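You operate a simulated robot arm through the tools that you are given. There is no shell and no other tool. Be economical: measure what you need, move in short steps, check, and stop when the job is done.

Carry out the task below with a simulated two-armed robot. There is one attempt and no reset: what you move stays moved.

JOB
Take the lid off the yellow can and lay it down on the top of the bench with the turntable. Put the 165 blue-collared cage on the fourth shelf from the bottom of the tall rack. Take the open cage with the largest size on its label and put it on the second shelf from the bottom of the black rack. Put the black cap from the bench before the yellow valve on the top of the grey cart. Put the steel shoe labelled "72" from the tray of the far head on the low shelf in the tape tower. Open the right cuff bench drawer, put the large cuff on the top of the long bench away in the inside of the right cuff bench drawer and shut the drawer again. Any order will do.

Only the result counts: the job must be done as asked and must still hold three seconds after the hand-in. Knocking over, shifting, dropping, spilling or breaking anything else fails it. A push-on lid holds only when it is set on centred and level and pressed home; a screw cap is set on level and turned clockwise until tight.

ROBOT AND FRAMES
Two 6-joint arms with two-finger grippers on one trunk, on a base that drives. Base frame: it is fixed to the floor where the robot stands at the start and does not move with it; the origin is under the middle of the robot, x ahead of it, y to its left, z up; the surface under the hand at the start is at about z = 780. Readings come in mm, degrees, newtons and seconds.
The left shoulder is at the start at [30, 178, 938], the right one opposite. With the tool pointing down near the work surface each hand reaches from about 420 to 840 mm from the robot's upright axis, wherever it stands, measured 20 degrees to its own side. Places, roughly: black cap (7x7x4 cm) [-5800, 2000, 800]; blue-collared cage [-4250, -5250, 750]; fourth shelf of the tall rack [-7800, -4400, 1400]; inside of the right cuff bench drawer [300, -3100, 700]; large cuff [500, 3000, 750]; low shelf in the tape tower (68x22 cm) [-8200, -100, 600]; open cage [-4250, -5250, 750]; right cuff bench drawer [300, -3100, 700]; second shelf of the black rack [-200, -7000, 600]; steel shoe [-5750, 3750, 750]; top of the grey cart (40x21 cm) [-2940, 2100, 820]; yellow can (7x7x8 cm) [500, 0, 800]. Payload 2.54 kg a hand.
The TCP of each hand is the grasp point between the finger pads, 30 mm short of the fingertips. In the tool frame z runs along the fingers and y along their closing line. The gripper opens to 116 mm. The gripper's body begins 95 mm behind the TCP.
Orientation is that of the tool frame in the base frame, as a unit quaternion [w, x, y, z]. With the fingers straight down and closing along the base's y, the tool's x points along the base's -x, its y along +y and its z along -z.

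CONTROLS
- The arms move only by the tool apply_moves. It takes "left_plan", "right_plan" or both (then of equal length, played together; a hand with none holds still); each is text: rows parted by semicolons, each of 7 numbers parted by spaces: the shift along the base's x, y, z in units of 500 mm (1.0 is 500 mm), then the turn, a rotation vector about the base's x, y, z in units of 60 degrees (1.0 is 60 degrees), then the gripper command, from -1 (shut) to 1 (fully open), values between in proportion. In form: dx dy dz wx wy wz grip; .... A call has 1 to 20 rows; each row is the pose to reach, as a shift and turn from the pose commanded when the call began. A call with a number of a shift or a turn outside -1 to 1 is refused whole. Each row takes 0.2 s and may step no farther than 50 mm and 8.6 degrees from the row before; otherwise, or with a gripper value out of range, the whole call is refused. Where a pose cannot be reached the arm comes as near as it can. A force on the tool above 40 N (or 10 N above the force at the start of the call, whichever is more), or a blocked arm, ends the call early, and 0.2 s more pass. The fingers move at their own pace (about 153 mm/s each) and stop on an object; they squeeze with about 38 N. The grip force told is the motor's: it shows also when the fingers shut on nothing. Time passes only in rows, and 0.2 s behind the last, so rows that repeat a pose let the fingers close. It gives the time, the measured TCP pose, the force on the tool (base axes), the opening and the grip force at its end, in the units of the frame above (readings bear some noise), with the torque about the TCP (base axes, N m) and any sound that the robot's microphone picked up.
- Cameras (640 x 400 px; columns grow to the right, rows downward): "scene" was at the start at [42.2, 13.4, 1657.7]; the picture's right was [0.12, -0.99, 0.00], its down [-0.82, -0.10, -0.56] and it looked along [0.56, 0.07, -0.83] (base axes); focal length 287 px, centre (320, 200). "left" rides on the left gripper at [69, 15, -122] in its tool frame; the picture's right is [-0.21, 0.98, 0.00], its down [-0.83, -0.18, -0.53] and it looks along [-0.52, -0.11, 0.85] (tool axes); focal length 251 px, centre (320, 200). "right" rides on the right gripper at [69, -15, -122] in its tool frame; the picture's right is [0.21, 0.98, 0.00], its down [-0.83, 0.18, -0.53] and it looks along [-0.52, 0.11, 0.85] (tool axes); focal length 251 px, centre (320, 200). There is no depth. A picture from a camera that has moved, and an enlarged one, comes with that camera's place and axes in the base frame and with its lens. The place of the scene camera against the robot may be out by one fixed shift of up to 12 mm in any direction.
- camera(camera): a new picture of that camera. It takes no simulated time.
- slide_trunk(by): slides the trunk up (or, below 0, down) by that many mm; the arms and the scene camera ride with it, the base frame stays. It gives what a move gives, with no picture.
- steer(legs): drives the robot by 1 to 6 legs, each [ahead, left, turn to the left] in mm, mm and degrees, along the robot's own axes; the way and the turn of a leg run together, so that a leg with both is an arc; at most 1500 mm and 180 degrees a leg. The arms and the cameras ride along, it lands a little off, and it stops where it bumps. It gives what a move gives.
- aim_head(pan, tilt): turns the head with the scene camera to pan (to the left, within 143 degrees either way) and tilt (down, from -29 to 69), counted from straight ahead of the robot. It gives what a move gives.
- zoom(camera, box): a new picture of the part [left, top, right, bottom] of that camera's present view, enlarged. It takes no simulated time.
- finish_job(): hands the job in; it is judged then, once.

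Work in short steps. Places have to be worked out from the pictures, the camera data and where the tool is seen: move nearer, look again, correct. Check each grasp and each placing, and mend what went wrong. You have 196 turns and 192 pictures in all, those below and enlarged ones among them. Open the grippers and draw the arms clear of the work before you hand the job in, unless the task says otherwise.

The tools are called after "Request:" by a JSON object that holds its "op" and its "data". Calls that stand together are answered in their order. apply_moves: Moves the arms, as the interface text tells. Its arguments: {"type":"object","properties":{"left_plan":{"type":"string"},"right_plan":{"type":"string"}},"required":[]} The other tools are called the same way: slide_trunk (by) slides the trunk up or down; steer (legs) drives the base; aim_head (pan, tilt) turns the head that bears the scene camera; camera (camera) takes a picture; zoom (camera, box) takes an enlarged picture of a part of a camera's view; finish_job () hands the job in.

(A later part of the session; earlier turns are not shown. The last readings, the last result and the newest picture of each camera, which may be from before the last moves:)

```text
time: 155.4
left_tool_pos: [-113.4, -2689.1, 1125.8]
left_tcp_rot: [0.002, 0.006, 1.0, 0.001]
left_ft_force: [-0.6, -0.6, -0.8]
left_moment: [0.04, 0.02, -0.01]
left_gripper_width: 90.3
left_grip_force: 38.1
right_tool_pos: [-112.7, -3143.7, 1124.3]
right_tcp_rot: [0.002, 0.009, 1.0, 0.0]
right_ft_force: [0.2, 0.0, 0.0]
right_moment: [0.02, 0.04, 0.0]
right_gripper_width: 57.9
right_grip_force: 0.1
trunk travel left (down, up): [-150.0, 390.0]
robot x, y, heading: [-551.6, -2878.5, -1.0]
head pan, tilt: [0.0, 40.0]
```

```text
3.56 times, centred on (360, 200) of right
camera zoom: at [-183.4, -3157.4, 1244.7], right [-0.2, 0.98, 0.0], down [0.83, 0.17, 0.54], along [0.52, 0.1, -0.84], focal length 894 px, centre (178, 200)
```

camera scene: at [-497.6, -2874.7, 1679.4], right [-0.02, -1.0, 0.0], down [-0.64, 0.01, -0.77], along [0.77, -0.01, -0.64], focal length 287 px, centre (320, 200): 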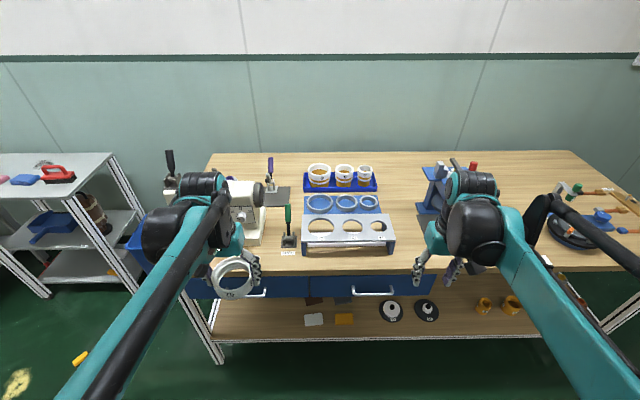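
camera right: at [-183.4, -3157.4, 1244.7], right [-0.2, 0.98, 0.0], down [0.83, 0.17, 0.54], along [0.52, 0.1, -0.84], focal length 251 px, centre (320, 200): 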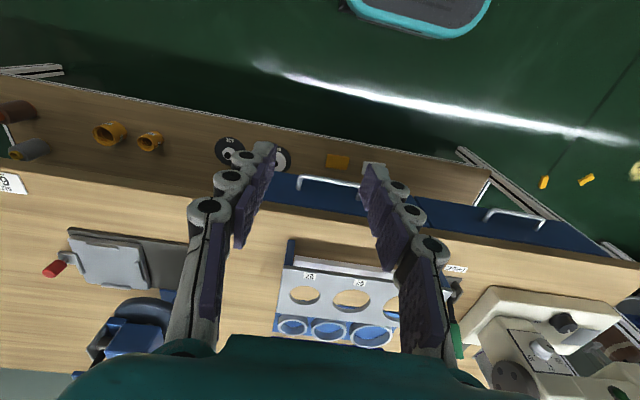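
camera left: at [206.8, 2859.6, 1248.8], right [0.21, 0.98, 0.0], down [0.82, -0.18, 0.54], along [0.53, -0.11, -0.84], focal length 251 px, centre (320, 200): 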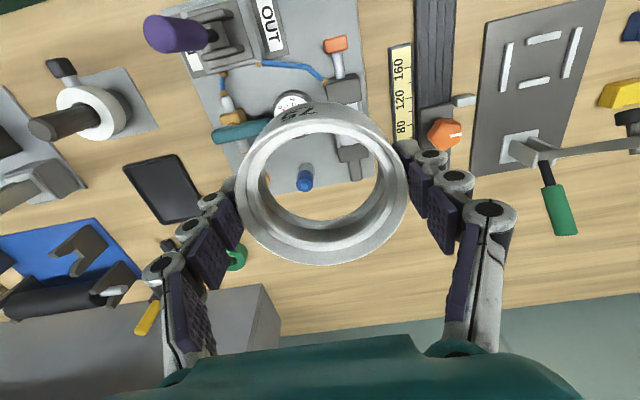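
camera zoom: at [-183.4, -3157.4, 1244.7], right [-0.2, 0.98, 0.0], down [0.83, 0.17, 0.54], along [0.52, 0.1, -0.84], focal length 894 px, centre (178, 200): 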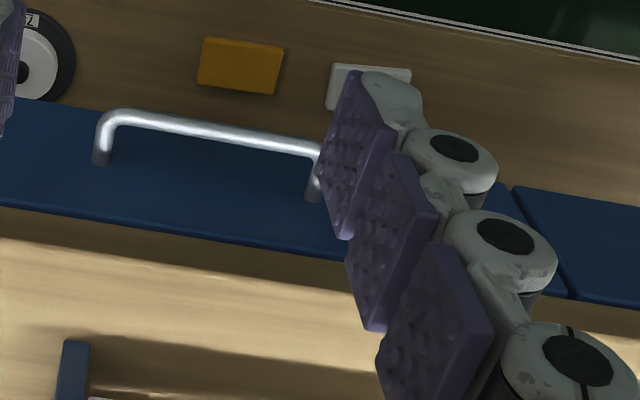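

The handle is a bar with ~35 mm stand-off. I back off 120 mm and turn the right hand to point forward (pitched 20° down) with vertical closing, in two calls.

Request:
{"op": "steer", "data": {"legs": [[-120, 0, 0.9]]}}

Request:
{"op": "apply_moves", "data": {"right_plan": "0 0 0 -0.0646 -0.0646 0.0924 0; 0 0 0 -0.1293 -0.1293 0.1847 0; 0 0 0 -0.1939 -0.1939 0.2771 0; 0 0 0 -0.2586 -0.2586 0.3694 0; 0 0 0 -0.3232 -0.3232 0.4618 0; 0 0 0 -0.3879 -0.3879 0.5541 0; 0 0 0 -0.4525 -0.4525 0.6465 0"}}

Request:
{"op": "apply_moves", "data": {"right_plan": "0 0 -0.08 -0.0646 -0.0646 0.0924 0; 0 0 -0.16 -0.1293 -0.1293 0.1847 0; 0 0.02 -0.24 -0.1939 -0.1939 0.2771 0; 0 0.04 -0.32 -0.2586 -0.2586 0.3694 0; 0 0.06 -0.4 -0.3232 -0.3232 0.4618 0; 0 0.08 -0.48 -0.3879 -0.3879 0.5541 0; 0 0.1 -0.56 -0.4525 -0.4525 0.6465 0"}}

Request:
{"op": "camera", "data": {"camera": "right"}}

Request:
{"op": "camera", "data": {"camera": "scene"}}

```text
time: 156.6
left_tool_pos: [-238.5, -2680.7, 1126.6]
left_tcp_rot: [0.004, -0.002, 1.0, 0.0]
left_ft_force: [0.1, 0.2, -0.9]
left_moment: [-0.03, -0.06, 0.04]
left_gripper_width: 90.7
left_grip_force: 38.0
right_tool_pos: [-231.0, -3135.7, 1123.9]
right_tcp_rot: [0.002, 0.001, 1.0, -0.001]
right_ft_force: [-1.5, -0.2, 0.1]
right_moment: [0.0, -0.06, 0.02]
right_gripper_width: 58.1
right_grip_force: 0.2
trunk travel left (down, up): [-150.0, 390.0]
robot x, y, heading: [-671.8, -2876.9, -0.1]
head pan, tilt: [0.0, 40.0]
```

```text
time: 158.2
left_tool_pos: [-236.9, -2680.6, 1126.0]
left_tcp_rot: [0.003, -0.001, 1.0, 0.001]
left_ft_force: [0.7, -0.7, 0.4]
left_moment: [0.0, -0.03, -0.01]
left_gripper_width: 90.3
left_grip_force: 38.1
right_tool_pos: [-231.4, -3134.2, 1122.0]
right_tcp_rot: [0.23, -0.326, 0.888, -0.229]
right_ft_force: [-0.6, 0.1, 0.3]
right_moment: [0.0, -0.01, -0.03]
right_gripper_width: 58.2
right_grip_force: 0.1
trunk travel left (down, up): [-150.0, 390.0]
robot x, y, heading: [-671.3, -2875.3, 0.1]
head pan, tilt: [0.0, 40.0]
```

```text
time: 159.8
left_tool_pos: [-233.5, -2680.9, 1124.9]
left_tcp_rot: [0.002, -0.002, 1.0, 0.001]
left_ft_force: [0.4, 0.2, -0.3]
left_moment: [0.01, 0.09, -0.01]
left_gripper_width: 90.3
left_grip_force: 37.9
right_tool_pos: [-179.2, -3086.1, 1046.6]
right_tcp_rot: [0.404, -0.58, 0.581, -0.403]
right_ft_force: [0.9, 0.1, -0.2]
right_moment: [0.02, 0.02, 0.03]
right_gripper_width: 57.9
right_grip_force: 0.1
right hand out of reach, approached as far as the arm can: row 4, 5, 6, 7
trunk travel left (down, up): [-150.0, 390.0]
robot x, y, heading: [-675.5, -2876.8, 0.2]
head pan, tilt: [0.0, 40.0]
```

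```text
122 pictures are left
camera right: at [-288.3, -3156.8, 1102.7], right [-0.34, -0.21, -0.92], down [-0.56, 0.83, 0.02], along [0.75, 0.52, -0.4], focal length 251 px, centre (320, 200)
```

right: 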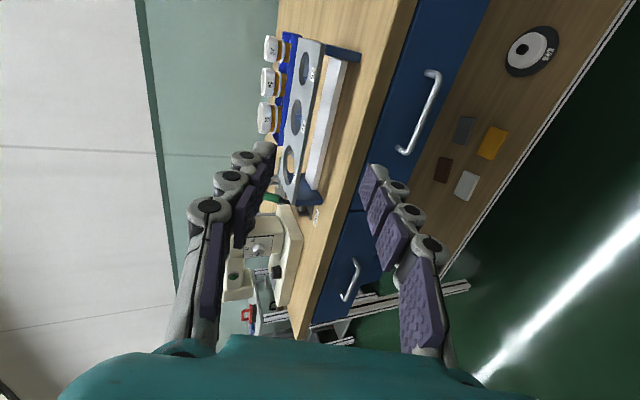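

```text
121 pictures are left
camera scene: at [-614.7, -2872.8, 1679.3], right [0.0, -1.0, 0.0], down [-0.64, 0.0, -0.76], along [0.76, 0.0, -0.64], focal length 287 px, centre (320, 200)
```

scene: 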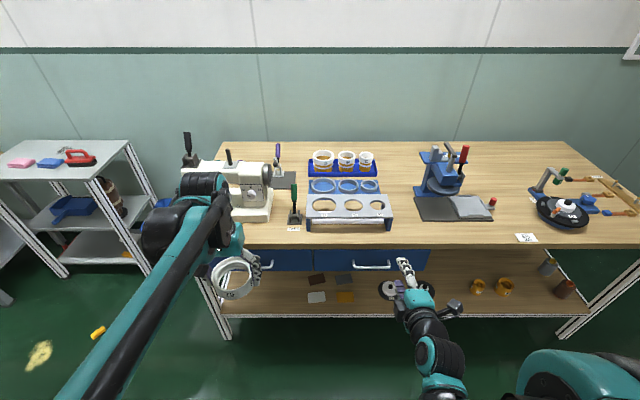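

The hand points forward as wanted but is blocked by the inner reach; moving outward resolves that. I move to a pre-grasp at [0,-3080,755].

Request:
{"op": "apply_moves", "data": {"right_plan": "0.08 0.002 -0.02 0 0 0 0; 0.16 0.004 -0.05 0 0 0 0; 0.24 0.006 -0.08 0 0 0 0; 0.32 0.008 -0.11 0 0 0 0; 0.4 0.01 -0.14 0 0 0 0; 0.46 0.012 -0.17 0 0 0 0; 0.46 0.012 -0.17 0 0 0 0"}}

Request:
{"op": "camera", "data": {"camera": "right"}}

Request:
{"op": "zoom", "data": {"camera": "scene", "box": [300, 200, 500, 325]}}

```text
time: 161.4
left_tool_pos: [-236.7, -2679.8, 1124.9]
left_tcp_rot: [0.004, -0.002, 1.0, 0.001]
left_ft_force: [-0.2, -0.2, -0.5]
left_moment: [-0.01, -0.01, -0.01]
left_gripper_width: 90.2
left_grip_force: 37.5
right_tool_pos: [50.2, -3083.1, 970.6]
right_tcp_rot: [0.406, -0.579, 0.58, -0.404]
right_ft_force: [0.2, -0.2, 1.2]
right_moment: [-0.01, 0.0, -0.02]
right_gripper_width: 57.8
right_grip_force: 0.1
trunk travel left (down, up): [-150.0, 390.0]
robot x, y, heading: [-672.9, -2880.1, -0.2]
head pan, tilt: [0.0, 40.0]
```

```text
120 pictures are left
camera right: at [-59.6, -3153.1, 1026.3], right [-0.33, -0.21, -0.92], down [-0.56, 0.83, 0.01], along [0.76, 0.52, -0.4], focal length 251 px, centre (320, 200)
```

right: 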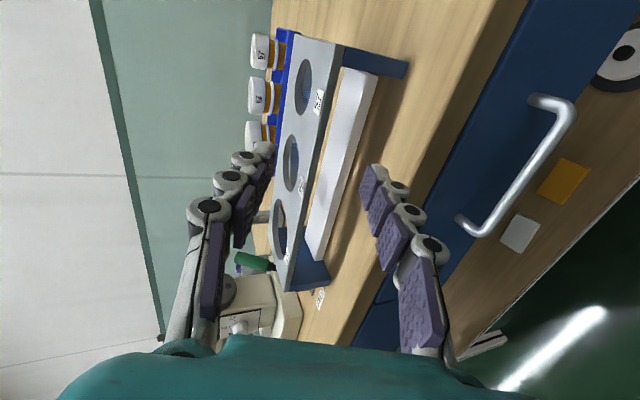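

```text
3.20 times, centred on (400, 262) of scene
camera zoom: at [-618.6, -2872.4, 1679.5], right [0.0, -1.0, 0.0], down [-0.64, 0.0, -0.77], along [0.77, 0.0, -0.64], focal length 919 px, centre (64, 0)
```

zoom: 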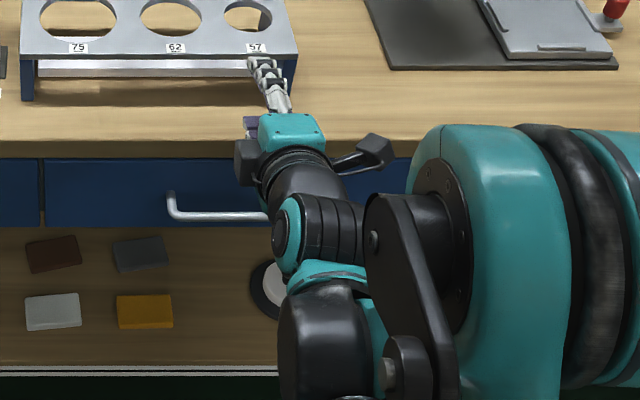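

The hand is at [50,-3083,971]; I back the base 100 mm so the hand can go down in front of the drawer, then lower to z≈760.

Request:
{"op": "steer", "data": {"legs": [[-110, 0, 0]]}}

Request:
{"op": "apply_moves", "data": {"right_plan": "0 0 -0.08 0 0 0 0; 0 0 -0.16 0 0 0 0; 0 0 -0.24 0 0 0 0; 0 0 -0.32 0 0 0 0; 0 0 -0.4 0 0 0 0"}}

Request:
{"op": "camera", "data": {"camera": "right"}}

```text
time: 162.6
left_tool_pos: [-349.4, -2680.1, 1126.6]
left_tcp_rot: [0.004, -0.004, 1.0, 0.001]
left_ft_force: [-1.0, 0.5, -0.7]
left_moment: [0.01, -0.04, 0.01]
left_gripper_width: 90.0
left_grip_force: 38.5
right_tool_pos: [-61.1, -3081.6, 970.8]
right_tcp_rot: [-0.408, 0.579, -0.579, 0.404]
right_ft_force: [0.0, -0.9, 0.4]
right_moment: [0.02, 0.03, 0.0]
right_gripper_width: 58.0
right_grip_force: 0.0
trunk travel left (down, up): [-150.0, 390.0]
robot x, y, heading: [-786.5, -2876.0, 0.3]
head pan, tilt: [0.0, 40.0]
```

```text
time: 163.8
left_tool_pos: [-345.8, -2679.9, 1126.9]
left_tcp_rot: [0.003, -0.002, 1.0, 0.001]
left_ft_force: [0.2, 0.0, 0.3]
left_moment: [0.01, 0.03, 0.0]
left_gripper_width: 90.5
left_grip_force: 38.0
right_tool_pos: [-4.7, -3086.2, 784.2]
right_tcp_rot: [-0.407, 0.58, -0.579, 0.404]
right_ft_force: [0.2, -1.1, -1.1]
right_moment: [0.03, -0.04, -0.01]
right_gripper_width: 58.1
right_grip_force: 0.0
right hand out of reach, approached as far as the arm can: row 2, 3, 4, 5
trunk travel left (down, up): [-150.0, 390.0]
robot x, y, heading: [-780.4, -2879.6, 0.3]
head pan, tilt: [0.0, 40.0]
```

```text
118 pictures are left
camera right: at [-115.0, -3156.1, 839.3], right [-0.33, -0.21, -0.92], down [-0.57, 0.82, 0.02], along [0.75, 0.52, -0.4], focal length 251 px, centre (320, 200)
```

right: 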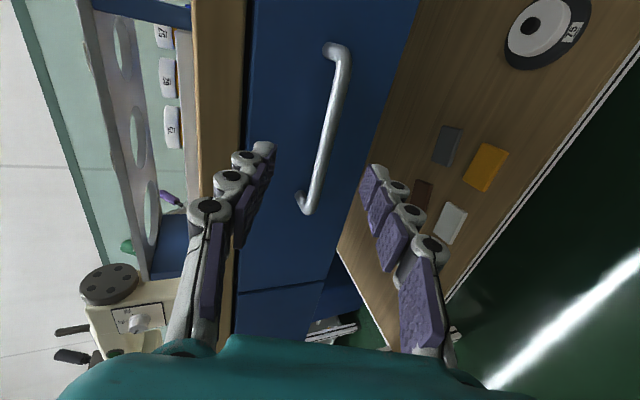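

Triangulating, the bar is at about [70,-3092,752]. I advance so the pads straddle it, then check.

Request:
{"op": "apply_moves", "data": {"right_plan": "0.04 0 -0.03 0 0 0 0; 0.09 -0.004 -0.055 0 0 0 0; 0.125 -0.006 -0.06 0 0 0 0"}}

Request:
{"op": "camera", "data": {"camera": "right"}}

```text
time: 164.6
left_tool_pos: [-346.5, -2680.3, 1126.3]
left_tcp_rot: [0.003, -0.002, 1.0, 0.001]
left_ft_force: [0.1, -0.2, -1.2]
left_moment: [0.01, 0.0, -0.02]
left_gripper_width: 90.5
left_grip_force: 37.8
right_tool_pos: [56.6, -3087.8, 756.6]
right_tcp_rot: [-0.407, 0.58, -0.58, 0.403]
right_ft_force: [-0.3, -0.6, 0.1]
right_moment: [-0.03, 0.02, -0.01]
right_gripper_width: 58.2
right_grip_force: 0.1
trunk travel left (down, up): [-150.0, 390.0]
robot x, y, heading: [-782.0, -2874.4, 0.1]
head pan, tilt: [0.0, 40.0]
```

```text
117 pictures are left
camera right: at [-53.3, -3157.9, 812.4], right [-0.33, -0.21, -0.92], down [-0.57, 0.82, 0.02], along [0.75, 0.52, -0.4], focal length 251 px, centre (320, 200)
```

right: 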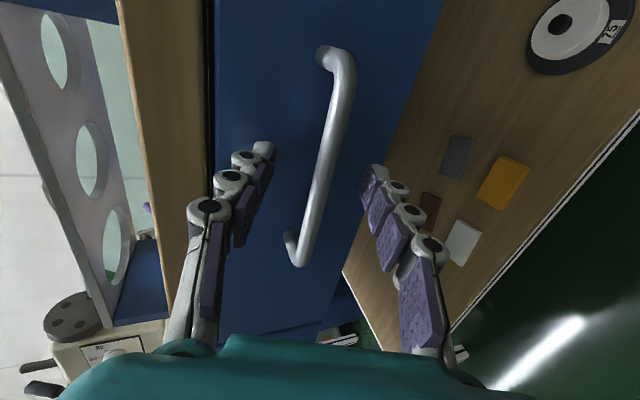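

The bar runs between the pads. I close on it.

Request:
{"op": "apply_moves", "data": {"right_plan": "0 0 0 0 0 0 -0.5; 0 0 0 0 0 0 -1; 0 0 0 0 0 0 -1; 0 0 0 0 0 0 -1"}}

Request:
{"op": "camera", "data": {"camera": "right"}}

```text
time: 165.6
left_tool_pos: [-346.4, -2681.3, 1125.3]
left_tcp_rot: [0.002, -0.002, 1.0, 0.001]
left_ft_force: [-0.2, -0.8, -0.3]
left_moment: [0.02, 0.02, 0.02]
left_gripper_width: 90.3
left_grip_force: 38.3
right_tool_pos: [55.3, -3086.7, 755.4]
right_tcp_rot: [-0.407, 0.58, -0.579, 0.403]
right_ft_force: [-11.2, 1.3, -14.7]
right_moment: [-0.23, 0.31, 0.02]
right_gripper_width: 10.8
right_grip_force: 38.1
trunk travel left (down, up): [-150.0, 390.0]
robot x, y, heading: [-785.8, -2875.2, 0.4]
head pan, tilt: [0.0, 40.0]
```

```text
116 pictures are left
camera right: at [-53.7, -3157.9, 811.6], right [-0.34, -0.21, -0.92], down [-0.57, 0.82, 0.02], along [0.75, 0.52, -0.4], focal length 251 px, centre (320, 200)
```

right: 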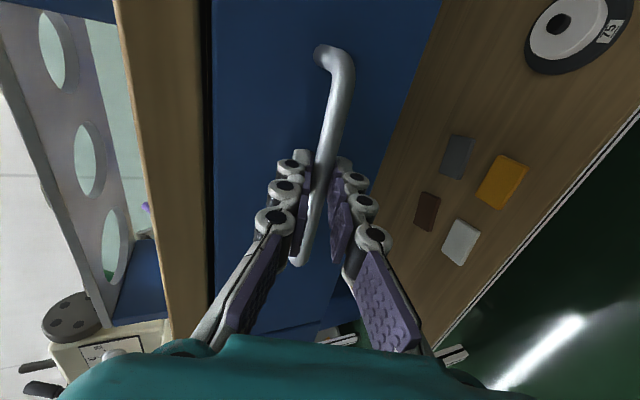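

The bar is gripped (10.8 mm). I pull the drawer by driving 220 mm straight back.

Request:
{"op": "steer", "data": {"legs": [[-220, 0, 0]]}}

Request:
{"op": "camera", "data": {"camera": "scene"}}

```text
time: 167.3
left_tool_pos: [-564.1, -2681.7, 1126.5]
left_tcp_rot: [0.003, -0.006, 1.0, 0.002]
left_ft_force: [-0.1, 0.3, -1.0]
left_moment: [-0.01, -0.02, 0.0]
left_gripper_width: 90.3
left_grip_force: 38.4
right_tool_pos: [-159.3, -3088.4, 755.5]
right_tcp_rot: [-0.407, 0.581, -0.579, 0.403]
right_ft_force: [1.7, -20.4, -13.0]
right_moment: [-0.49, 0.19, -0.62]
right_gripper_width: 10.7
right_grip_force: 37.7
trunk travel left (down, up): [-150.0, 390.0]
robot x, y, heading: [-1001.3, -2878.4, 0.2]
head pan, tilt: [0.0, 40.0]
```

```text
115 pictures are left
camera scene: at [-943.7, -2876.4, 1679.4], right [0.01, -1.0, 0.0], down [-0.64, 0.0, -0.77], along [0.77, 0.01, -0.64], focal length 287 px, centre (320, 200)
```

scene: 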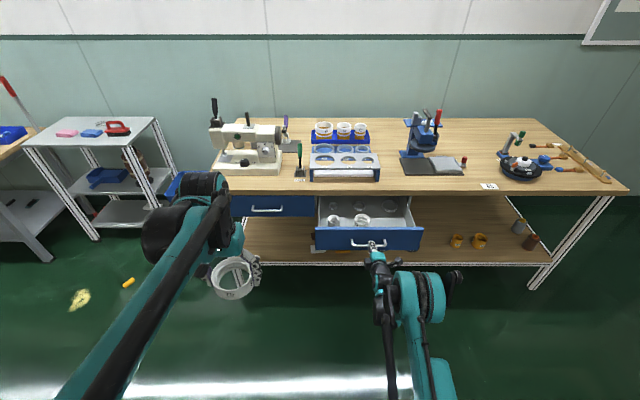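

The drawer is open with some rings inside. I zoom in.

Request:
{"op": "zoom", "data": {"camera": "scene", "box": [290, 180, 450, 280]}}

```text
4.00 times, centred on (370, 230) of scene
camera zoom: at [-943.7, -2876.4, 1679.4], right [0.01, -1.0, 0.0], down [-0.64, 0.0, -0.77], along [0.77, 0.01, -0.64], focal length 1148 px, centre (120, 80)
```

zoom: 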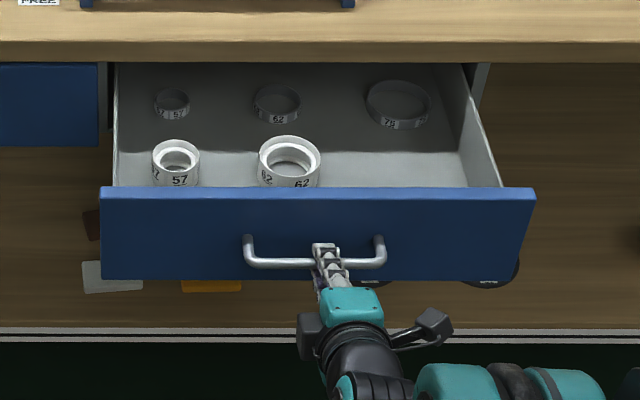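

The slot right of the "62" cuff is free, about [30,-3193]. I release the handle and draw the right hand back and up.

Request:
{"op": "apply_moves", "data": {"right_plan": "0 0 0 0 0 0 -0.4; 0 0 0 0 0 0 0; 0 0 0 0 0 0 0; -0.06 0 0.02 0 0 0 0; -0.14 0 0.04 0 0 0 0; -0.2 0 0.1 0 0 0 0; -0.24 0 0.18 0 0 0 0; -0.28 0 0.26 0 0 0 0; -0.32 0 0.34 0 0 0 0; -0.36 0 0.42 0 0 0 0; -0.4 0 0.5 0 0 0 0; -0.46 0 0.56 0 0 0 -1; -0.52 0 0.6 0 0 0 -1"}}

Request:
{"op": "steer", "data": {"legs": [[0, -480, -0.2], [340, 0, 0]]}}

Request:
{"op": "camera", "data": {"camera": "left"}}

Request:
{"op": "camera", "data": {"camera": "scene"}}

```text
time: 170.1
left_tool_pos: [-566.9, -2680.4, 1125.9]
left_tcp_rot: [0.004, -0.005, 1.0, 0.001]
left_ft_force: [-1.4, -0.1, 0.0]
left_moment: [0.02, -0.02, 0.01]
left_gripper_width: 90.6
left_grip_force: 38.4
right_tool_pos: [-420.1, -3086.8, 1057.9]
right_tcp_rot: [-0.407, 0.581, -0.578, 0.404]
right_ft_force: [-0.7, 0.9, 0.6]
right_moment: [-0.02, -0.04, -0.01]
right_gripper_width: 0.0
right_grip_force: 28.6
right hand out of reach, approached as far as the arm can: row 5, 6, 7, 8, 9
trunk travel left (down, up): [-150.0, 390.0]
robot x, y, heading: [-1004.4, -2879.2, 0.5]
head pan, tilt: [0.0, 40.0]
```

```text
time: 174.8
left_tool_pos: [-218.7, -3160.7, 1124.9]
left_tcp_rot: [0.003, -0.002, 1.0, 0.001]
left_ft_force: [0.6, 0.6, -1.3]
left_moment: [-0.02, 0.05, -0.03]
left_gripper_width: 90.2
left_grip_force: 37.8
right_tool_pos: [-73.9, -3569.8, 1057.9]
right_tcp_rot: [0.405, -0.579, 0.58, -0.405]
right_ft_force: [0.8, 0.6, -0.3]
right_moment: [0.01, -0.01, -0.01]
right_gripper_width: 0.1
right_grip_force: 28.3
trunk travel left (down, up): [-150.0, 390.0]
robot x, y, heading: [-654.9, -3356.2, -0.1]
head pan, tilt: [0.0, 40.0]
```

```text
113 pictures are left
camera left: at [-288.1, -3145.2, 1248.1], right [0.21, 0.98, 0.0], down [0.82, -0.18, 0.54], along [0.53, -0.11, -0.84], focal length 251 px, centre (320, 200)
```

left: 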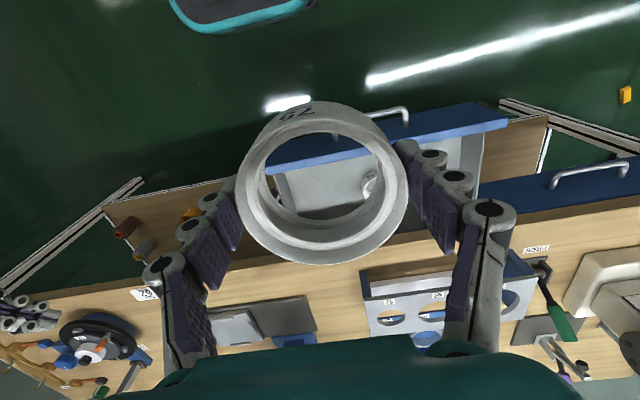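

```text
112 pictures are left
camera scene: at [-600.1, -3352.5, 1679.4], right [0.0, -1.0, 0.0], down [-0.64, 0.0, -0.77], along [0.77, 0.0, -0.64], focal length 287 px, centre (320, 200)
```

scene: 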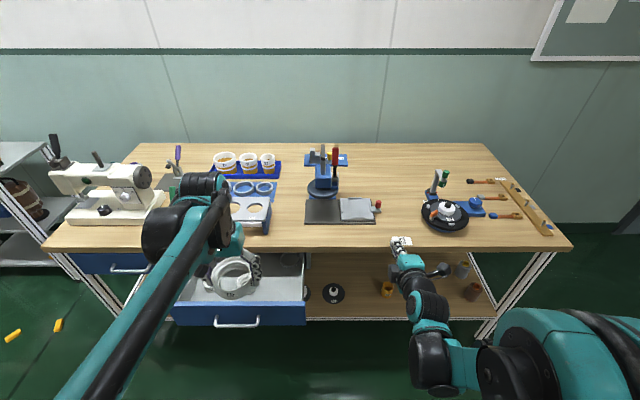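

The drawer's free right slot lies under the left hand's path. I bring the cuff over [15,-3195,950] and look.

Request:
{"op": "apply_moves", "data": {"left_plan": "0.08 -0.012 -0.03 0 0 0 -1; 0.16 -0.024 -0.07 0 0 0 -1; 0.24 -0.036 -0.12 0 0 0 -1; 0.32 -0.048 -0.17 0 0 0 -1; 0.4 -0.06 -0.22 0 0 0 -1; 0.468 -0.068 -0.28 0 0 0 -1; 0.468 -0.068 -0.35 0 0 0 -1"}}

Request:
{"op": "camera", "data": {"camera": "left"}}

Request:
{"op": "zoom", "data": {"camera": "scene", "box": [150, 200, 350, 340]}}

```text
time: 176.4
left_tool_pos: [16.8, -3194.0, 951.8]
left_tcp_rot: [0.003, -0.002, 1.0, 0.0]
left_ft_force: [0.0, -0.2, -0.9]
left_moment: [0.0, 0.0, -0.01]
left_gripper_width: 90.3
left_grip_force: 38.7
right_tool_pos: [-75.7, -3569.8, 1058.0]
right_tcp_rot: [0.405, -0.579, 0.58, -0.405]
right_ft_force: [-0.3, -0.2, 0.4]
right_moment: [-0.01, -0.03, 0.0]
right_gripper_width: 0.0
right_grip_force: 29.0
trunk travel left (down, up): [-150.0, 390.0]
robot x, y, heading: [-660.0, -3357.9, 0.2]
head pan, tilt: [0.0, 40.0]
```

```text
111 pictures are left
camera left: at [-53.1, -3177.2, 1074.4], right [0.21, 0.98, 0.0], down [0.82, -0.18, 0.54], along [0.53, -0.11, -0.84], focal length 251 px, centre (320, 200)
```

left: 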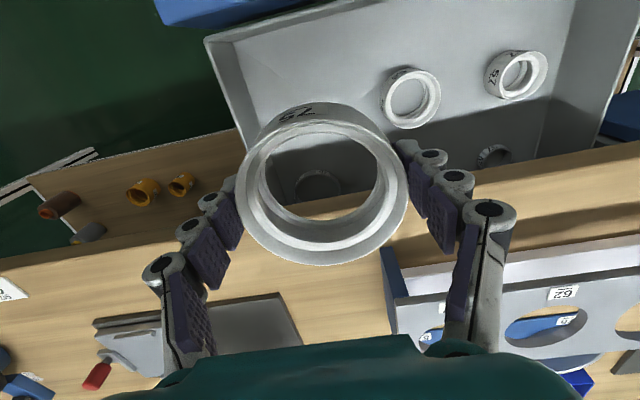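

```text
2.86 times, centred on (250, 270) of scene
camera zoom: at [-601.1, -3352.4, 1679.4], right [0.0, -1.0, 0.0], down [-0.64, 0.0, -0.77], along [0.77, 0.0, -0.64], focal length 820 px, centre (520, 0)
```

zoom: 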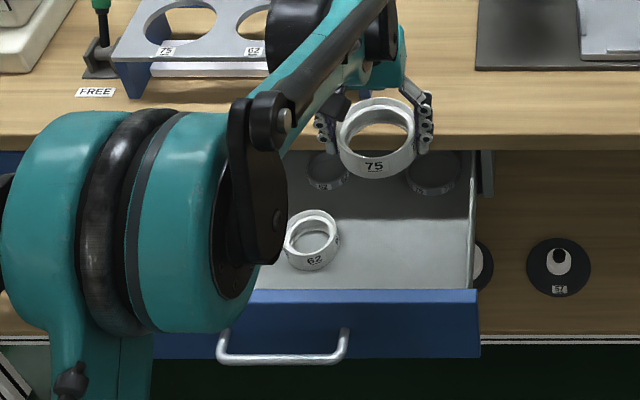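

The "62" cuff is at [33,-3078]; I centre at [-10,-3200] and lower into the drawer to z≈785 first.

Request:
{"op": "apply_moves", "data": {"left_plan": "-0.03 -0.006 -0.05 0 0 0 -1; -0.053 -0.012 -0.12 0 0 0 -1; -0.053 -0.012 -0.2 0 0 0 -1; -0.053 -0.012 -0.27 0 0 0 -1; -0.053 -0.012 -0.33 0 0 0 -1"}}

Request:
{"op": "camera", "data": {"camera": "left"}}

Request:
{"op": "zoom", "data": {"camera": "scene", "box": [150, 200, 350, 340]}}

```text
time: 177.6
left_tool_pos: [-12.6, -3201.2, 785.5]
left_tcp_rot: [0.003, -0.002, 1.0, 0.0]
left_ft_force: [-0.7, 0.6, -0.9]
left_moment: [0.01, 0.06, -0.02]
left_gripper_width: 90.2
left_grip_force: 37.7
right_tool_pos: [-75.4, -3569.4, 1056.7]
right_tcp_rot: [0.405, -0.578, 0.581, -0.405]
right_ft_force: [-0.3, -0.6, 0.5]
right_moment: [0.06, -0.01, 0.01]
right_gripper_width: 0.0
right_grip_force: 28.7
trunk travel left (down, up): [-150.0, 390.0]
robot x, y, heading: [-661.4, -3359.4, -0.1]
head pan, tilt: [0.0, 40.0]
```

```text
109 pictures are left
camera left: at [-81.2, -3185.1, 908.3], right [0.21, 0.98, 0.0], down [0.82, -0.18, 0.54], along [0.53, -0.11, -0.84], focal length 251 px, centre (320, 200)
```

left: 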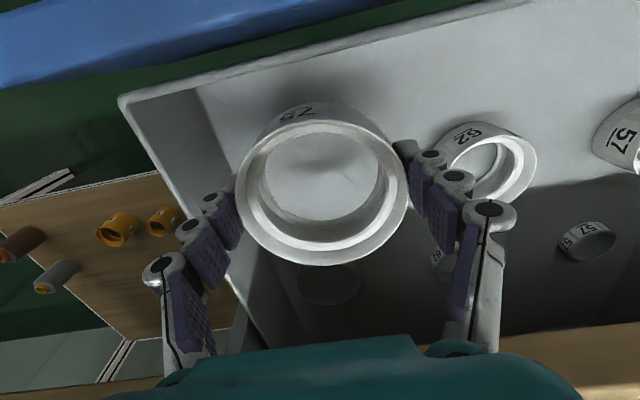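

```text
2.86 times, centred on (250, 270) of scene
camera zoom: at [-600.5, -3352.3, 1679.4], right [0.0, -1.0, 0.0], down [-0.64, 0.0, -0.77], along [0.77, 0.0, -0.64], focal length 820 px, centre (520, 0)
```

zoom: 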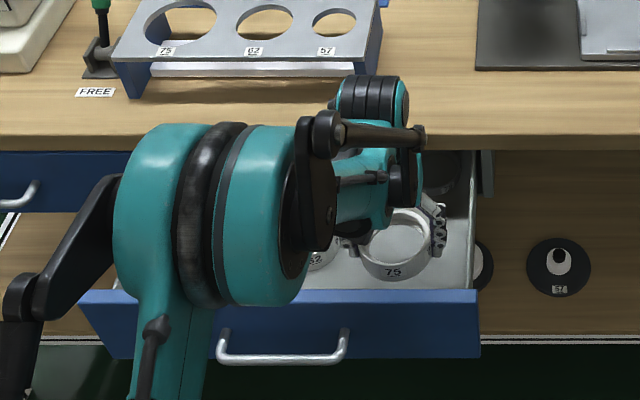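

Both side margins are adequate (~12–17 mm). I lower in small steps to feel the drawer floor.

Request:
{"op": "apply_moves", "data": {"left_plan": "0 0 -0.012 0 0 0 -1; 0 0 -0.024 0 0 0 -1; 0 0 -0.036 0 0 0 -1; 0 0 -0.048 0 0 0 -1; 0 0 -0.054 0 0 0 -1; 0 0 -0.06 0 0 0 -1"}}

```text
time: 179.0
left_tool_pos: [-12.6, -3200.8, 756.5]
left_tcp_rot: [0.003, -0.002, 1.0, 0.0]
left_ft_force: [0.4, -1.2, -0.3]
left_moment: [0.02, 0.01, -0.02]
left_gripper_width: 90.5
left_grip_force: 37.8
right_tool_pos: [-75.3, -3569.8, 1057.9]
right_tcp_rot: [0.405, -0.578, 0.581, -0.405]
right_ft_force: [0.6, 0.1, -0.5]
right_moment: [0.01, 0.04, 0.0]
right_gripper_width: 0.1
right_grip_force: 28.7
trunk travel left (down, up): [-150.0, 390.0]
robot x, y, heading: [-656.4, -3358.0, -0.0]
head pan, tilt: [0.0, 40.0]
```

Request:
{"op": "apply_moves", "data": {"left_plan": "0 0 -0.008 0 0 0 -1; 0 0 -0.016 0 0 0 -1; 0 0 -0.024 0 0 0 -1; 0 0 -0.032 0 0 0 -1; 0 0 -0.04 0 0 0 -1; 0 0 -0.048 0 0 0 -1"}}

Request:
{"op": "camera", "data": {"camera": "left"}}

```text
time: 180.4
left_tool_pos: [-11.8, -3201.0, 733.7]
left_tcp_rot: [0.004, -0.001, 1.0, 0.001]
left_ft_force: [0.1, 0.2, -0.5]
left_moment: [0.05, 0.04, 0.0]
left_gripper_width: 90.3
left_grip_force: 38.0
right_tool_pos: [-76.4, -3569.1, 1057.7]
right_tcp_rot: [0.405, -0.578, 0.58, -0.406]
right_ft_force: [-0.9, -0.8, -0.7]
right_moment: [-0.01, -0.02, -0.02]
right_gripper_width: 0.3
right_grip_force: 28.3
trunk travel left (down, up): [-150.0, 390.0]
robot x, y, heading: [-659.7, -3357.9, 0.2]
head pan, tilt: [0.0, 40.0]
```

```text
107 pictures are left
camera left: at [-81.3, -3185.0, 854.6], right [0.21, 0.98, 0.0], down [0.82, -0.18, 0.54], along [0.53, -0.11, -0.84], focal length 251 px, centre (320, 200)
```

left: 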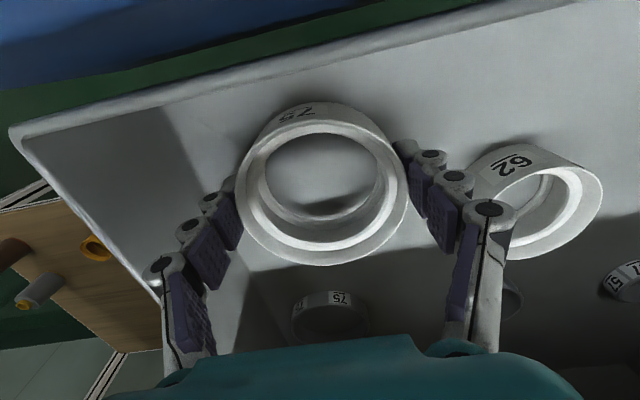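

Close to the floor now; I continue in 3 mm steps.

Request:
{"op": "apply_moves", "data": {"left_plan": "0 0 -0.006 0 0 0 -1; 0 0 -0.012 0 0 0 -1; 0 0 -0.018 0 0 0 -1; 0 0 -0.024 0 0 0 -1; 0 0 -0.03 0 0 0 -1"}}

```text
time: 181.6
left_tool_pos: [-12.7, -3201.6, 716.9]
left_tcp_rot: [0.004, -0.002, 1.0, 0.001]
left_ft_force: [2.5, 0.3, 18.7]
left_moment: [-0.67, -0.49, 0.08]
left_gripper_width: 90.6
left_grip_force: 38.3
right_tool_pos: [-77.1, -3569.3, 1058.3]
right_tcp_rot: [0.405, -0.579, 0.58, -0.405]
right_ft_force: [0.3, 0.4, -1.1]
right_moment: [-0.02, 0.04, 0.0]
right_gripper_width: 0.0
right_grip_force: 28.7
trunk travel left (down, up): [-150.0, 390.0]
robot x, y, heading: [-663.0, -3356.2, 0.3]
head pan, tilt: [0.0, 40.0]
```

The cuff touches the floor (19 N). I open just enough and rise out.

Request:
{"op": "apply_moves", "data": {"left_plan": "0 0 0.002 0 0 0 0.7; 0 0 0.002 0 0 0 0.8; 0 0 0.002 0 0 0 0.8; 0 0 0.06 0 0 0 0.8; 0 0 0.15 0 0 0 0.8; 0 0 0.24 0 0 0 0.8; 0 0 0.33 0 0 0 0.8; 0 0 0.42 0 0 0 0.8; -0.04 0 0.51 0 0 0 0; -0.1 0 0.58 0 0 0 0; -0.18 0 0.64 0 0 0 0; -0.26 0 0.68 0 0 0 0"}}

Request:
{"op": "camera", "data": {"camera": "left"}}

Request:
{"op": "camera", "data": {"camera": "scene"}}

```text
time: 184.2
left_tool_pos: [-141.6, -3199.5, 1055.3]
left_tcp_rot: [0.005, -0.001, 1.0, 0.001]
left_ft_force: [-0.8, 0.3, -0.4]
left_moment: [0.02, -0.06, 0.03]
left_gripper_width: 58.1
left_grip_force: 0.1
right_tool_pos: [-77.8, -3569.1, 1058.6]
right_tcp_rot: [0.406, -0.579, 0.58, -0.405]
right_ft_force: [0.0, 0.3, 0.5]
right_moment: [0.03, 0.02, 0.03]
right_gripper_width: 0.0
right_grip_force: 28.4
trunk travel left (down, up): [-150.0, 390.0]
robot x, y, heading: [-657.5, -3359.6, -0.1]
head pan, tilt: [0.0, 40.0]
```

```text
106 pictures are left
camera left: at [-211.9, -3184.1, 1178.4], right [0.21, 0.98, 0.0], down [0.82, -0.18, 0.54], along [0.53, -0.11, -0.84], focal length 251 px, centre (320, 200)
```

left: 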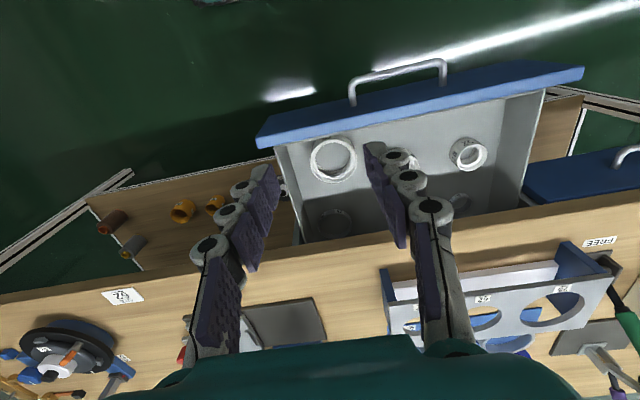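

```text
105 pictures are left
camera scene: at [-603.5, -3352.6, 1679.5], right [0.0, -1.0, 0.0], down [-0.64, 0.0, -0.77], along [0.77, 0.0, -0.64], focal length 287 px, centre (320, 200)
```

scene: 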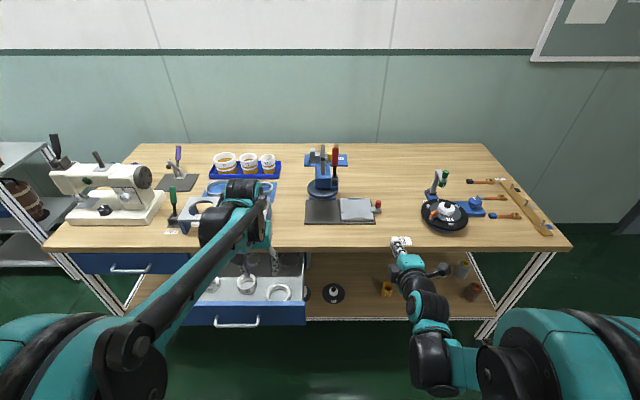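

The cuff lies in the drawer. To shut it I reposition the base so the right hand's closed fingertips push the face right of the handle.

Request:
{"op": "steer", "data": {"legs": [[-310, 0, 0], [0, 360, 0]]}}

Request:
{"op": "apply_moves", "data": {"right_plan": "0.08 0 -0.04 0 0 0 -1; 0.15 0 -0.08 0 0 0 -1; 0.22 0 -0.13 0 0 0 -1; 0.28 0 -0.19 0 0 0 -1; 0.33 0 -0.26 0 0 0 -1; 0.37 0 -0.34 0 0 0 -1; 0.39 0 -0.42 0 0 0 -1; 0.4 0 -0.5 0 0 0 -1; 0.4 0 -0.58 0 0 0 -1; 0.4 0 -0.62 0 0 0 -1"}}

Request:
{"op": "camera", "data": {"camera": "scene"}}

Request:
{"op": "camera", "data": {"camera": "right"}}

```text
time: 188.2
left_tool_pos: [-451.3, -2837.6, 1055.4]
left_tcp_rot: [0.003, -0.005, 1.0, 0.0]
left_ft_force: [0.6, 1.0, -0.1]
left_moment: [-0.03, 0.01, 0.01]
left_gripper_width: 58.1
left_grip_force: 0.1
right_tool_pos: [-384.7, -3208.0, 1057.4]
right_tcp_rot: [-0.407, 0.58, -0.578, 0.404]
right_ft_force: [-0.5, -0.4, -0.2]
right_moment: [0.0, 0.02, 0.02]
right_gripper_width: 0.0
right_grip_force: 28.7
trunk travel left (down, up): [-150.0, 390.0]
robot x, y, heading: [-969.6, -2996.7, 0.0]
head pan, tilt: [0.0, 40.0]
```

```text
time: 190.4
left_tool_pos: [-450.4, -2838.7, 1054.4]
left_tcp_rot: [0.003, -0.004, 1.0, 0.002]
left_ft_force: [-0.3, -0.8, 0.3]
left_moment: [0.04, 0.0, 0.02]
left_gripper_width: 57.8
left_grip_force: 0.2
right_tool_pos: [-182.2, -3207.2, 748.1]
right_tcp_rot: [-0.407, 0.581, -0.579, 0.403]
right_ft_force: [0.6, -0.3, 0.1]
right_moment: [-0.04, 0.01, -0.02]
right_gripper_width: 0.0
right_grip_force: 28.2
trunk travel left (down, up): [-150.0, 390.0]
robot x, y, heading: [-966.1, -2998.8, 0.6]
head pan, tilt: [0.0, 40.0]
```

```text
104 pictures are left
camera scene: at [-911.1, -2993.9, 1679.4], right [0.01, -1.0, 0.0], down [-0.64, 0.0, -0.77], along [0.77, 0.0, -0.64], focal length 287 px, centre (320, 200)
```

scene: 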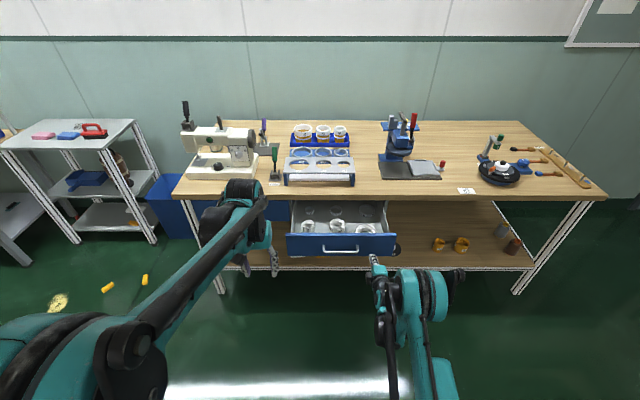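

```text
103 pictures are left
camera right: at [-291.5, -3277.7, 803.4], right [-0.34, -0.21, -0.92], down [-0.57, 0.82, 0.02], along [0.75, 0.53, -0.4], focal length 251 px, centre (320, 200)
```

right: 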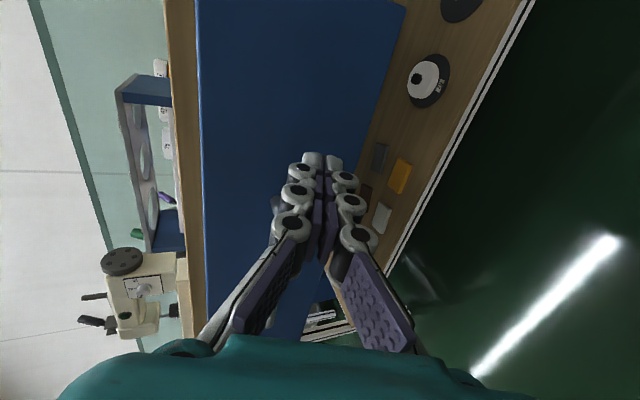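

The fingertips face the blue front. I drive 230 mm ahead to push, then finish with the arm.

Request:
{"op": "steer", "data": {"legs": [[230, 0, 0]]}}

Request:
{"op": "apply_moves", "data": {"right_plan": "0.02 0 0 0 0 0 -1; 0.04 0 0 0 0 0 -1; 0.06 0 0 0 0 0 -1; 0.08 0 0 0 0 0 -1; 0.1 0 0 0 0 0 -1"}}

Request:
{"op": "camera", "data": {"camera": "scene"}}

```text
time: 192.1
left_tool_pos: [-220.8, -2836.0, 1054.8]
left_tcp_rot: [0.003, -0.006, 1.0, 0.001]
left_ft_force: [0.0, 0.0, -0.8]
left_moment: [0.01, 0.02, -0.01]
left_gripper_width: 58.1
left_grip_force: 0.1
right_tool_pos: [48.5, -3203.4, 747.2]
right_tcp_rot: [-0.406, 0.581, -0.579, 0.403]
right_ft_force: [0.1, 0.3, 0.1]
right_moment: [0.02, -0.02, -0.01]
right_gripper_width: 0.0
right_grip_force: 28.7
trunk travel left (down, up): [-150.0, 390.0]
robot x, y, heading: [-738.3, -2997.3, 0.7]
head pan, tilt: [0.0, 40.0]
```

```text
time: 193.0
left_tool_pos: [-222.3, -2836.3, 1055.6]
left_tcp_rot: [0.004, -0.006, 1.0, 0.001]
left_ft_force: [-1.0, 0.6, -0.6]
left_moment: [-0.02, -0.02, 0.01]
left_gripper_width: 58.1
left_grip_force: 0.2
right_tool_pos: [78.1, -3202.5, 748.1]
right_tcp_rot: [-0.406, 0.583, -0.579, 0.401]
right_ft_force: [-15.3, 0.0, 6.9]
right_moment: [-0.02, -0.14, -0.08]
right_gripper_width: 0.0
right_grip_force: 28.5
trunk travel left (down, up): [-150.0, 390.0]
robot x, y, heading: [-739.6, -2996.6, 0.2]
head pan, tilt: [0.0, 40.0]
stopped in row 4 (right hand): the force on the tool passed its limit at 51 N (the readings are from after the stop); the commanded pose is now the measured one
```

```text
102 pictures are left
camera scene: at [-683.9, -2991.4, 1679.7], right [0.01, -1.0, 0.0], down [-0.64, -0.01, -0.77], along [0.77, 0.01, -0.64], focal length 287 px, centre (320, 200)
```

scene: 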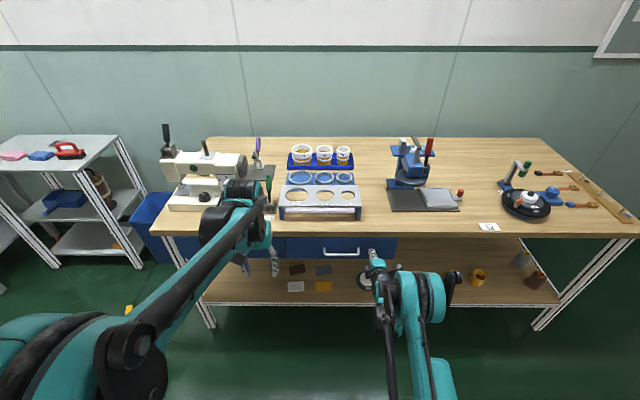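

The drawer is shut (51 N at the stop). I back off and bring the right hand up and back to pointing down.

Request:
{"op": "steer", "data": {"legs": [[-250, 0, 0]]}}

Request:
{"op": "apply_moves", "data": {"right_plan": "0 0 0.08 0 0 0 -1; -0.02 0 0.16 0 0 0 -1; -0.05 0 0.24 0 0 0 -1; -0.09 0 0.32 0 0 0 -1; -0.14 0 0.4 0 0 0 -1; -0.2 0 0.47 0 0 0 -1; -0.27 0 0.53 0 0 0 0; -0.34 0 0.58 0 0 0 0; -0.4 0 0.62 0 0 0 0"}}

Request:
{"op": "apply_moves", "data": {"right_plan": "0 0 0 0.0646 0.0646 -0.0924 0; 0 0 0 0.1293 0.1293 -0.1847 0; 0 0 0 0.1939 0.1939 -0.2771 0; 0 0 0 0.2586 0.2586 -0.3694 0; 0 0 0 0.3232 0.3232 -0.4618 0; 0 0 0 0.3879 0.3879 -0.5541 0; 0 0 0 0.4525 0.4525 -0.6465 0"}}

Request:
{"op": "apply_moves", "data": {"right_plan": "-0.02 -0.01 0.02 0.0646 0.0646 -0.0924 0; -0.04 -0.02 0.04 0.1293 0.1293 -0.1847 0; -0.06 -0.03 0.06 0.1939 0.1939 -0.2771 0; -0.08 -0.04 0.08 0.2586 0.2586 -0.3694 0; -0.1 -0.05 0.1 0.3232 0.3232 -0.4618 0; -0.12 -0.06 0.12 0.3879 0.3879 -0.5541 0; -0.14 -0.07 0.14 0.4525 0.4525 -0.6465 0"}}

Request:
{"op": "aim_head", "data": {"pan": -125, "tilt": 15}}

Request:
{"op": "camera", "data": {"camera": "scene"}}

```text
time: 194.8
left_tool_pos: [-468.1, -2840.3, 1054.5]
left_tcp_rot: [0.003, -0.003, 1.0, 0.001]
left_ft_force: [0.3, 0.4, 0.5]
left_moment: [0.01, -0.06, -0.03]
left_gripper_width: 58.1
left_grip_force: 0.1
right_tool_pos: [-169.7, -3210.3, 747.5]
right_tcp_rot: [-0.403, 0.582, -0.581, 0.402]
right_ft_force: [-0.7, 0.0, 0.4]
right_moment: [-0.02, 0.0, -0.01]
right_gripper_width: 0.1
right_grip_force: 28.9
trunk travel left (down, up): [-150.0, 390.0]
robot x, y, heading: [-983.9, -2999.9, 0.2]
head pan, tilt: [0.0, 40.0]
```

```text
time: 196.8
left_tool_pos: [-469.4, -2839.7, 1055.3]
left_tcp_rot: [0.003, -0.003, 1.0, 0.001]
left_ft_force: [-0.5, 1.0, -0.3]
left_moment: [-0.03, -0.03, -0.01]
left_gripper_width: 58.4
left_grip_force: 0.1
right_tool_pos: [-370.3, -3209.8, 1056.5]
right_tcp_rot: [-0.404, 0.581, -0.581, 0.401]
right_ft_force: [-0.1, -0.3, 0.7]
right_moment: [0.01, 0.02, -0.03]
right_gripper_width: 58.2
right_grip_force: 0.0
trunk travel left (down, up): [-150.0, 390.0]
robot x, y, heading: [-982.3, -2999.2, 0.1]
head pan, tilt: [0.0, 40.0]
```

```text
time: 198.4
left_tool_pos: [-466.5, -2840.8, 1054.3]
left_tcp_rot: [0.004, -0.003, 1.0, 0.002]
left_ft_force: [0.4, -0.5, -0.1]
left_moment: [0.02, 0.0, 0.02]
left_gripper_width: 58.0
left_grip_force: 0.0
right_tool_pos: [-368.9, -3210.5, 1056.1]
right_tcp_rot: [0.227, -0.326, 0.89, -0.223]
right_ft_force: [-0.1, -0.3, -0.1]
right_moment: [-0.03, 0.01, -0.01]
right_gripper_width: 58.1
right_grip_force: 0.1
trunk travel left (down, up): [-150.0, 390.0]
robot x, y, heading: [-984.1, -2999.9, 0.1]
head pan, tilt: [0.0, 40.0]
```

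```text
time: 200.1
left_tool_pos: [-467.5, -2841.5, 1055.0]
left_tcp_rot: [0.003, -0.003, 1.0, 0.001]
left_ft_force: [0.8, -0.7, 0.4]
left_moment: [0.01, -0.01, -0.02]
left_gripper_width: 57.9
left_grip_force: 0.0
right_tool_pos: [-438.4, -3245.1, 1124.4]
right_tcp_rot: [0.001, 0.001, 1.0, 0.006]
right_ft_force: [0.0, 0.6, -0.4]
right_moment: [0.03, -0.02, -0.02]
right_gripper_width: 58.1
right_grip_force: 0.0
trunk travel left (down, up): [-150.0, 390.0]
robot x, y, heading: [-985.1, -2997.7, 0.0]
head pan, tilt: [0.0, 40.0]
```

```text
time: 202.1
left_tool_pos: [-467.2, -2840.2, 1054.9]
left_tcp_rot: [0.004, -0.002, 1.0, 0.0]
left_ft_force: [1.0, 0.0, 0.1]
left_moment: [-0.03, 0.0, 0.0]
left_gripper_width: 57.8
left_grip_force: 0.1
right_tool_pos: [-439.7, -3244.5, 1125.1]
right_tcp_rot: [0.002, 0.0, 1.0, 0.005]
right_ft_force: [-0.4, 0.2, 0.4]
right_moment: [0.01, -0.01, -0.03]
right_gripper_width: 58.0
right_grip_force: 0.1
trunk travel left (down, up): [-150.0, 390.0]
robot x, y, heading: [-986.4, -2999.1, 0.0]
head pan, tilt: [-125.0, 15.0]
```

```text
101 pictures are left
camera scene: at [-1066.9, -3070.5, 1719.0], right [-0.82, 0.57, 0.0], down [0.15, 0.21, -0.97], along [-0.55, -0.79, -0.26], focal length 287 px, centre (320, 200)
```

scene: 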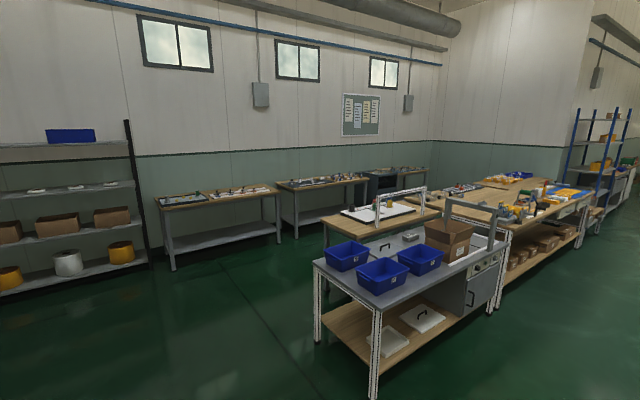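

I zoom toward the cage area around [-4250,-5250] to understand the tables.

Request:
{"op": "zoom", "data": {"camera": "scene", "box": [320, 160, 600, 300]}}

Request:
{"op": "zoom", "data": {"camera": "scene", "box": [150, 160, 430, 260]}}

```text
2.29 times, centred on (460, 230) of scene
camera zoom: at [-1066.9, -3070.5, 1719.0], right [-0.82, 0.57, 0.0], down [0.15, 0.21, -0.97], along [-0.55, -0.79, -0.26], focal length 656 px, centre (0, 131)
```

zoom: 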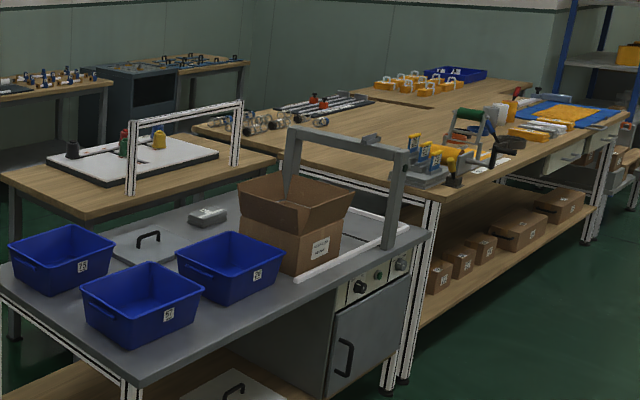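

```text
2.29 times, centred on (290, 210) of scene
camera zoom: at [-1066.9, -3070.5, 1719.0], right [-0.82, 0.57, 0.0], down [0.15, 0.21, -0.97], along [-0.55, -0.79, -0.26], focal length 656 px, centre (389, 177)
```

zoom: 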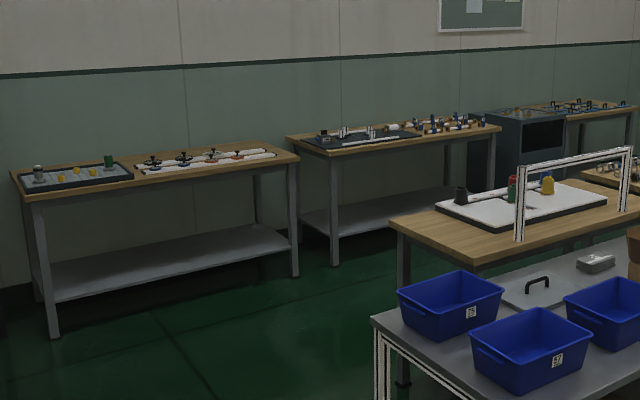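

Small wire-cage-like cylinders lie near [-4380,-5150] on the second table. I zoom more.

Request:
{"op": "zoom", "data": {"camera": "scene", "box": [400, 190, 500, 230]}}

```text
6.40 times, centred on (450, 210) of scene
camera zoom: at [-1066.9, -3070.5, 1719.0], right [-0.82, 0.57, 0.0], down [0.15, 0.21, -0.97], along [-0.55, -0.79, -0.26], focal length 1838 px, centre (-512, 136)
```

zoom: 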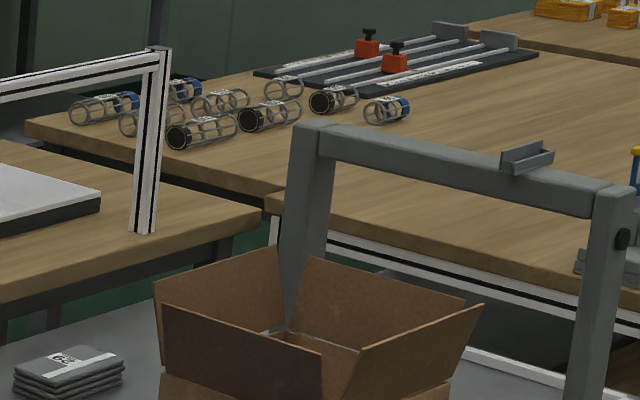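

These are the wire cages (blue-collared, black-collared and open), on the far table of the island, reachable from the corridor south of it. I drive south past the island and turn to face +y.

Request:
{"op": "steer", "data": {"legs": [[0, -1475, 0], [0, -1475, 0], [0, 0, 90]]}}

Request:
{"op": "aim_head", "data": {"pan": 70, "tilt": 15}}

Request:
{"op": "camera", "data": {"camera": "scene"}}

```text
time: 220.1
left_tool_pos: [-1175.3, -5428.3, 1054.8]
left_tcp_rot: [0.002, -0.701, 0.714, 0.004]
left_ft_force: [-1.0, -0.4, -0.3]
left_moment: [0.02, 0.03, 0.0]
left_gripper_width: 58.1
left_grip_force: 0.1
right_tool_pos: [-770.4, -5409.1, 1125.2]
right_tcp_rot: [-0.003, -0.699, 0.715, 0.004]
right_ft_force: [0.0, 0.5, -0.2]
right_moment: [0.02, -0.02, 0.02]
right_gripper_width: 58.1
right_grip_force: 0.0
trunk travel left (down, up): [-150.0, 390.0]
robot x, y, heading: [-1029.6, -5947.6, 88.9]
head pan, tilt: [-125.0, 15.0]
```

```text
time: 223.0
left_tool_pos: [-1175.7, -5429.0, 1053.7]
left_tcp_rot: [0.003, -0.701, 0.713, 0.004]
left_ft_force: [0.7, 0.7, -0.3]
left_moment: [-0.02, 0.0, 0.01]
left_gripper_width: 57.9
left_grip_force: 0.1
right_tool_pos: [-770.4, -5407.9, 1124.8]
right_tcp_rot: [-0.003, -0.699, 0.715, 0.004]
right_ft_force: [0.1, -0.7, -0.4]
right_moment: [-0.01, -0.03, -0.01]
right_gripper_width: 58.3
right_grip_force: 0.0
trunk travel left (down, up): [-150.0, 390.0]
robot x, y, heading: [-1028.0, -5953.1, 89.1]
head pan, tilt: [70.0, 15.0]
```

```text
97 pictures are left
camera scene: at [-1115.2, -5940.8, 1719.0], right [0.36, 0.93, 0.0], down [0.24, -0.09, -0.97], along [-0.9, 0.35, -0.26], focal length 287 px, centre (320, 200)
```

scene: 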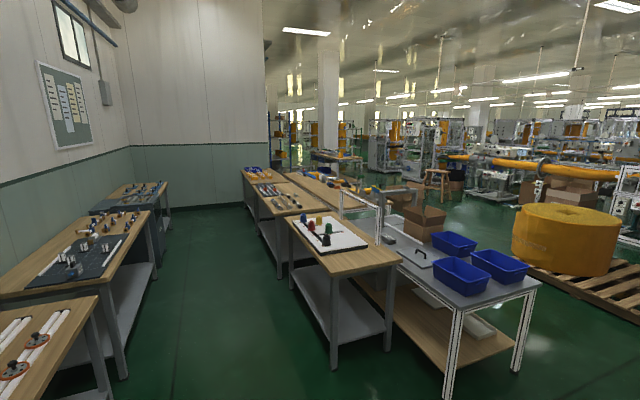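

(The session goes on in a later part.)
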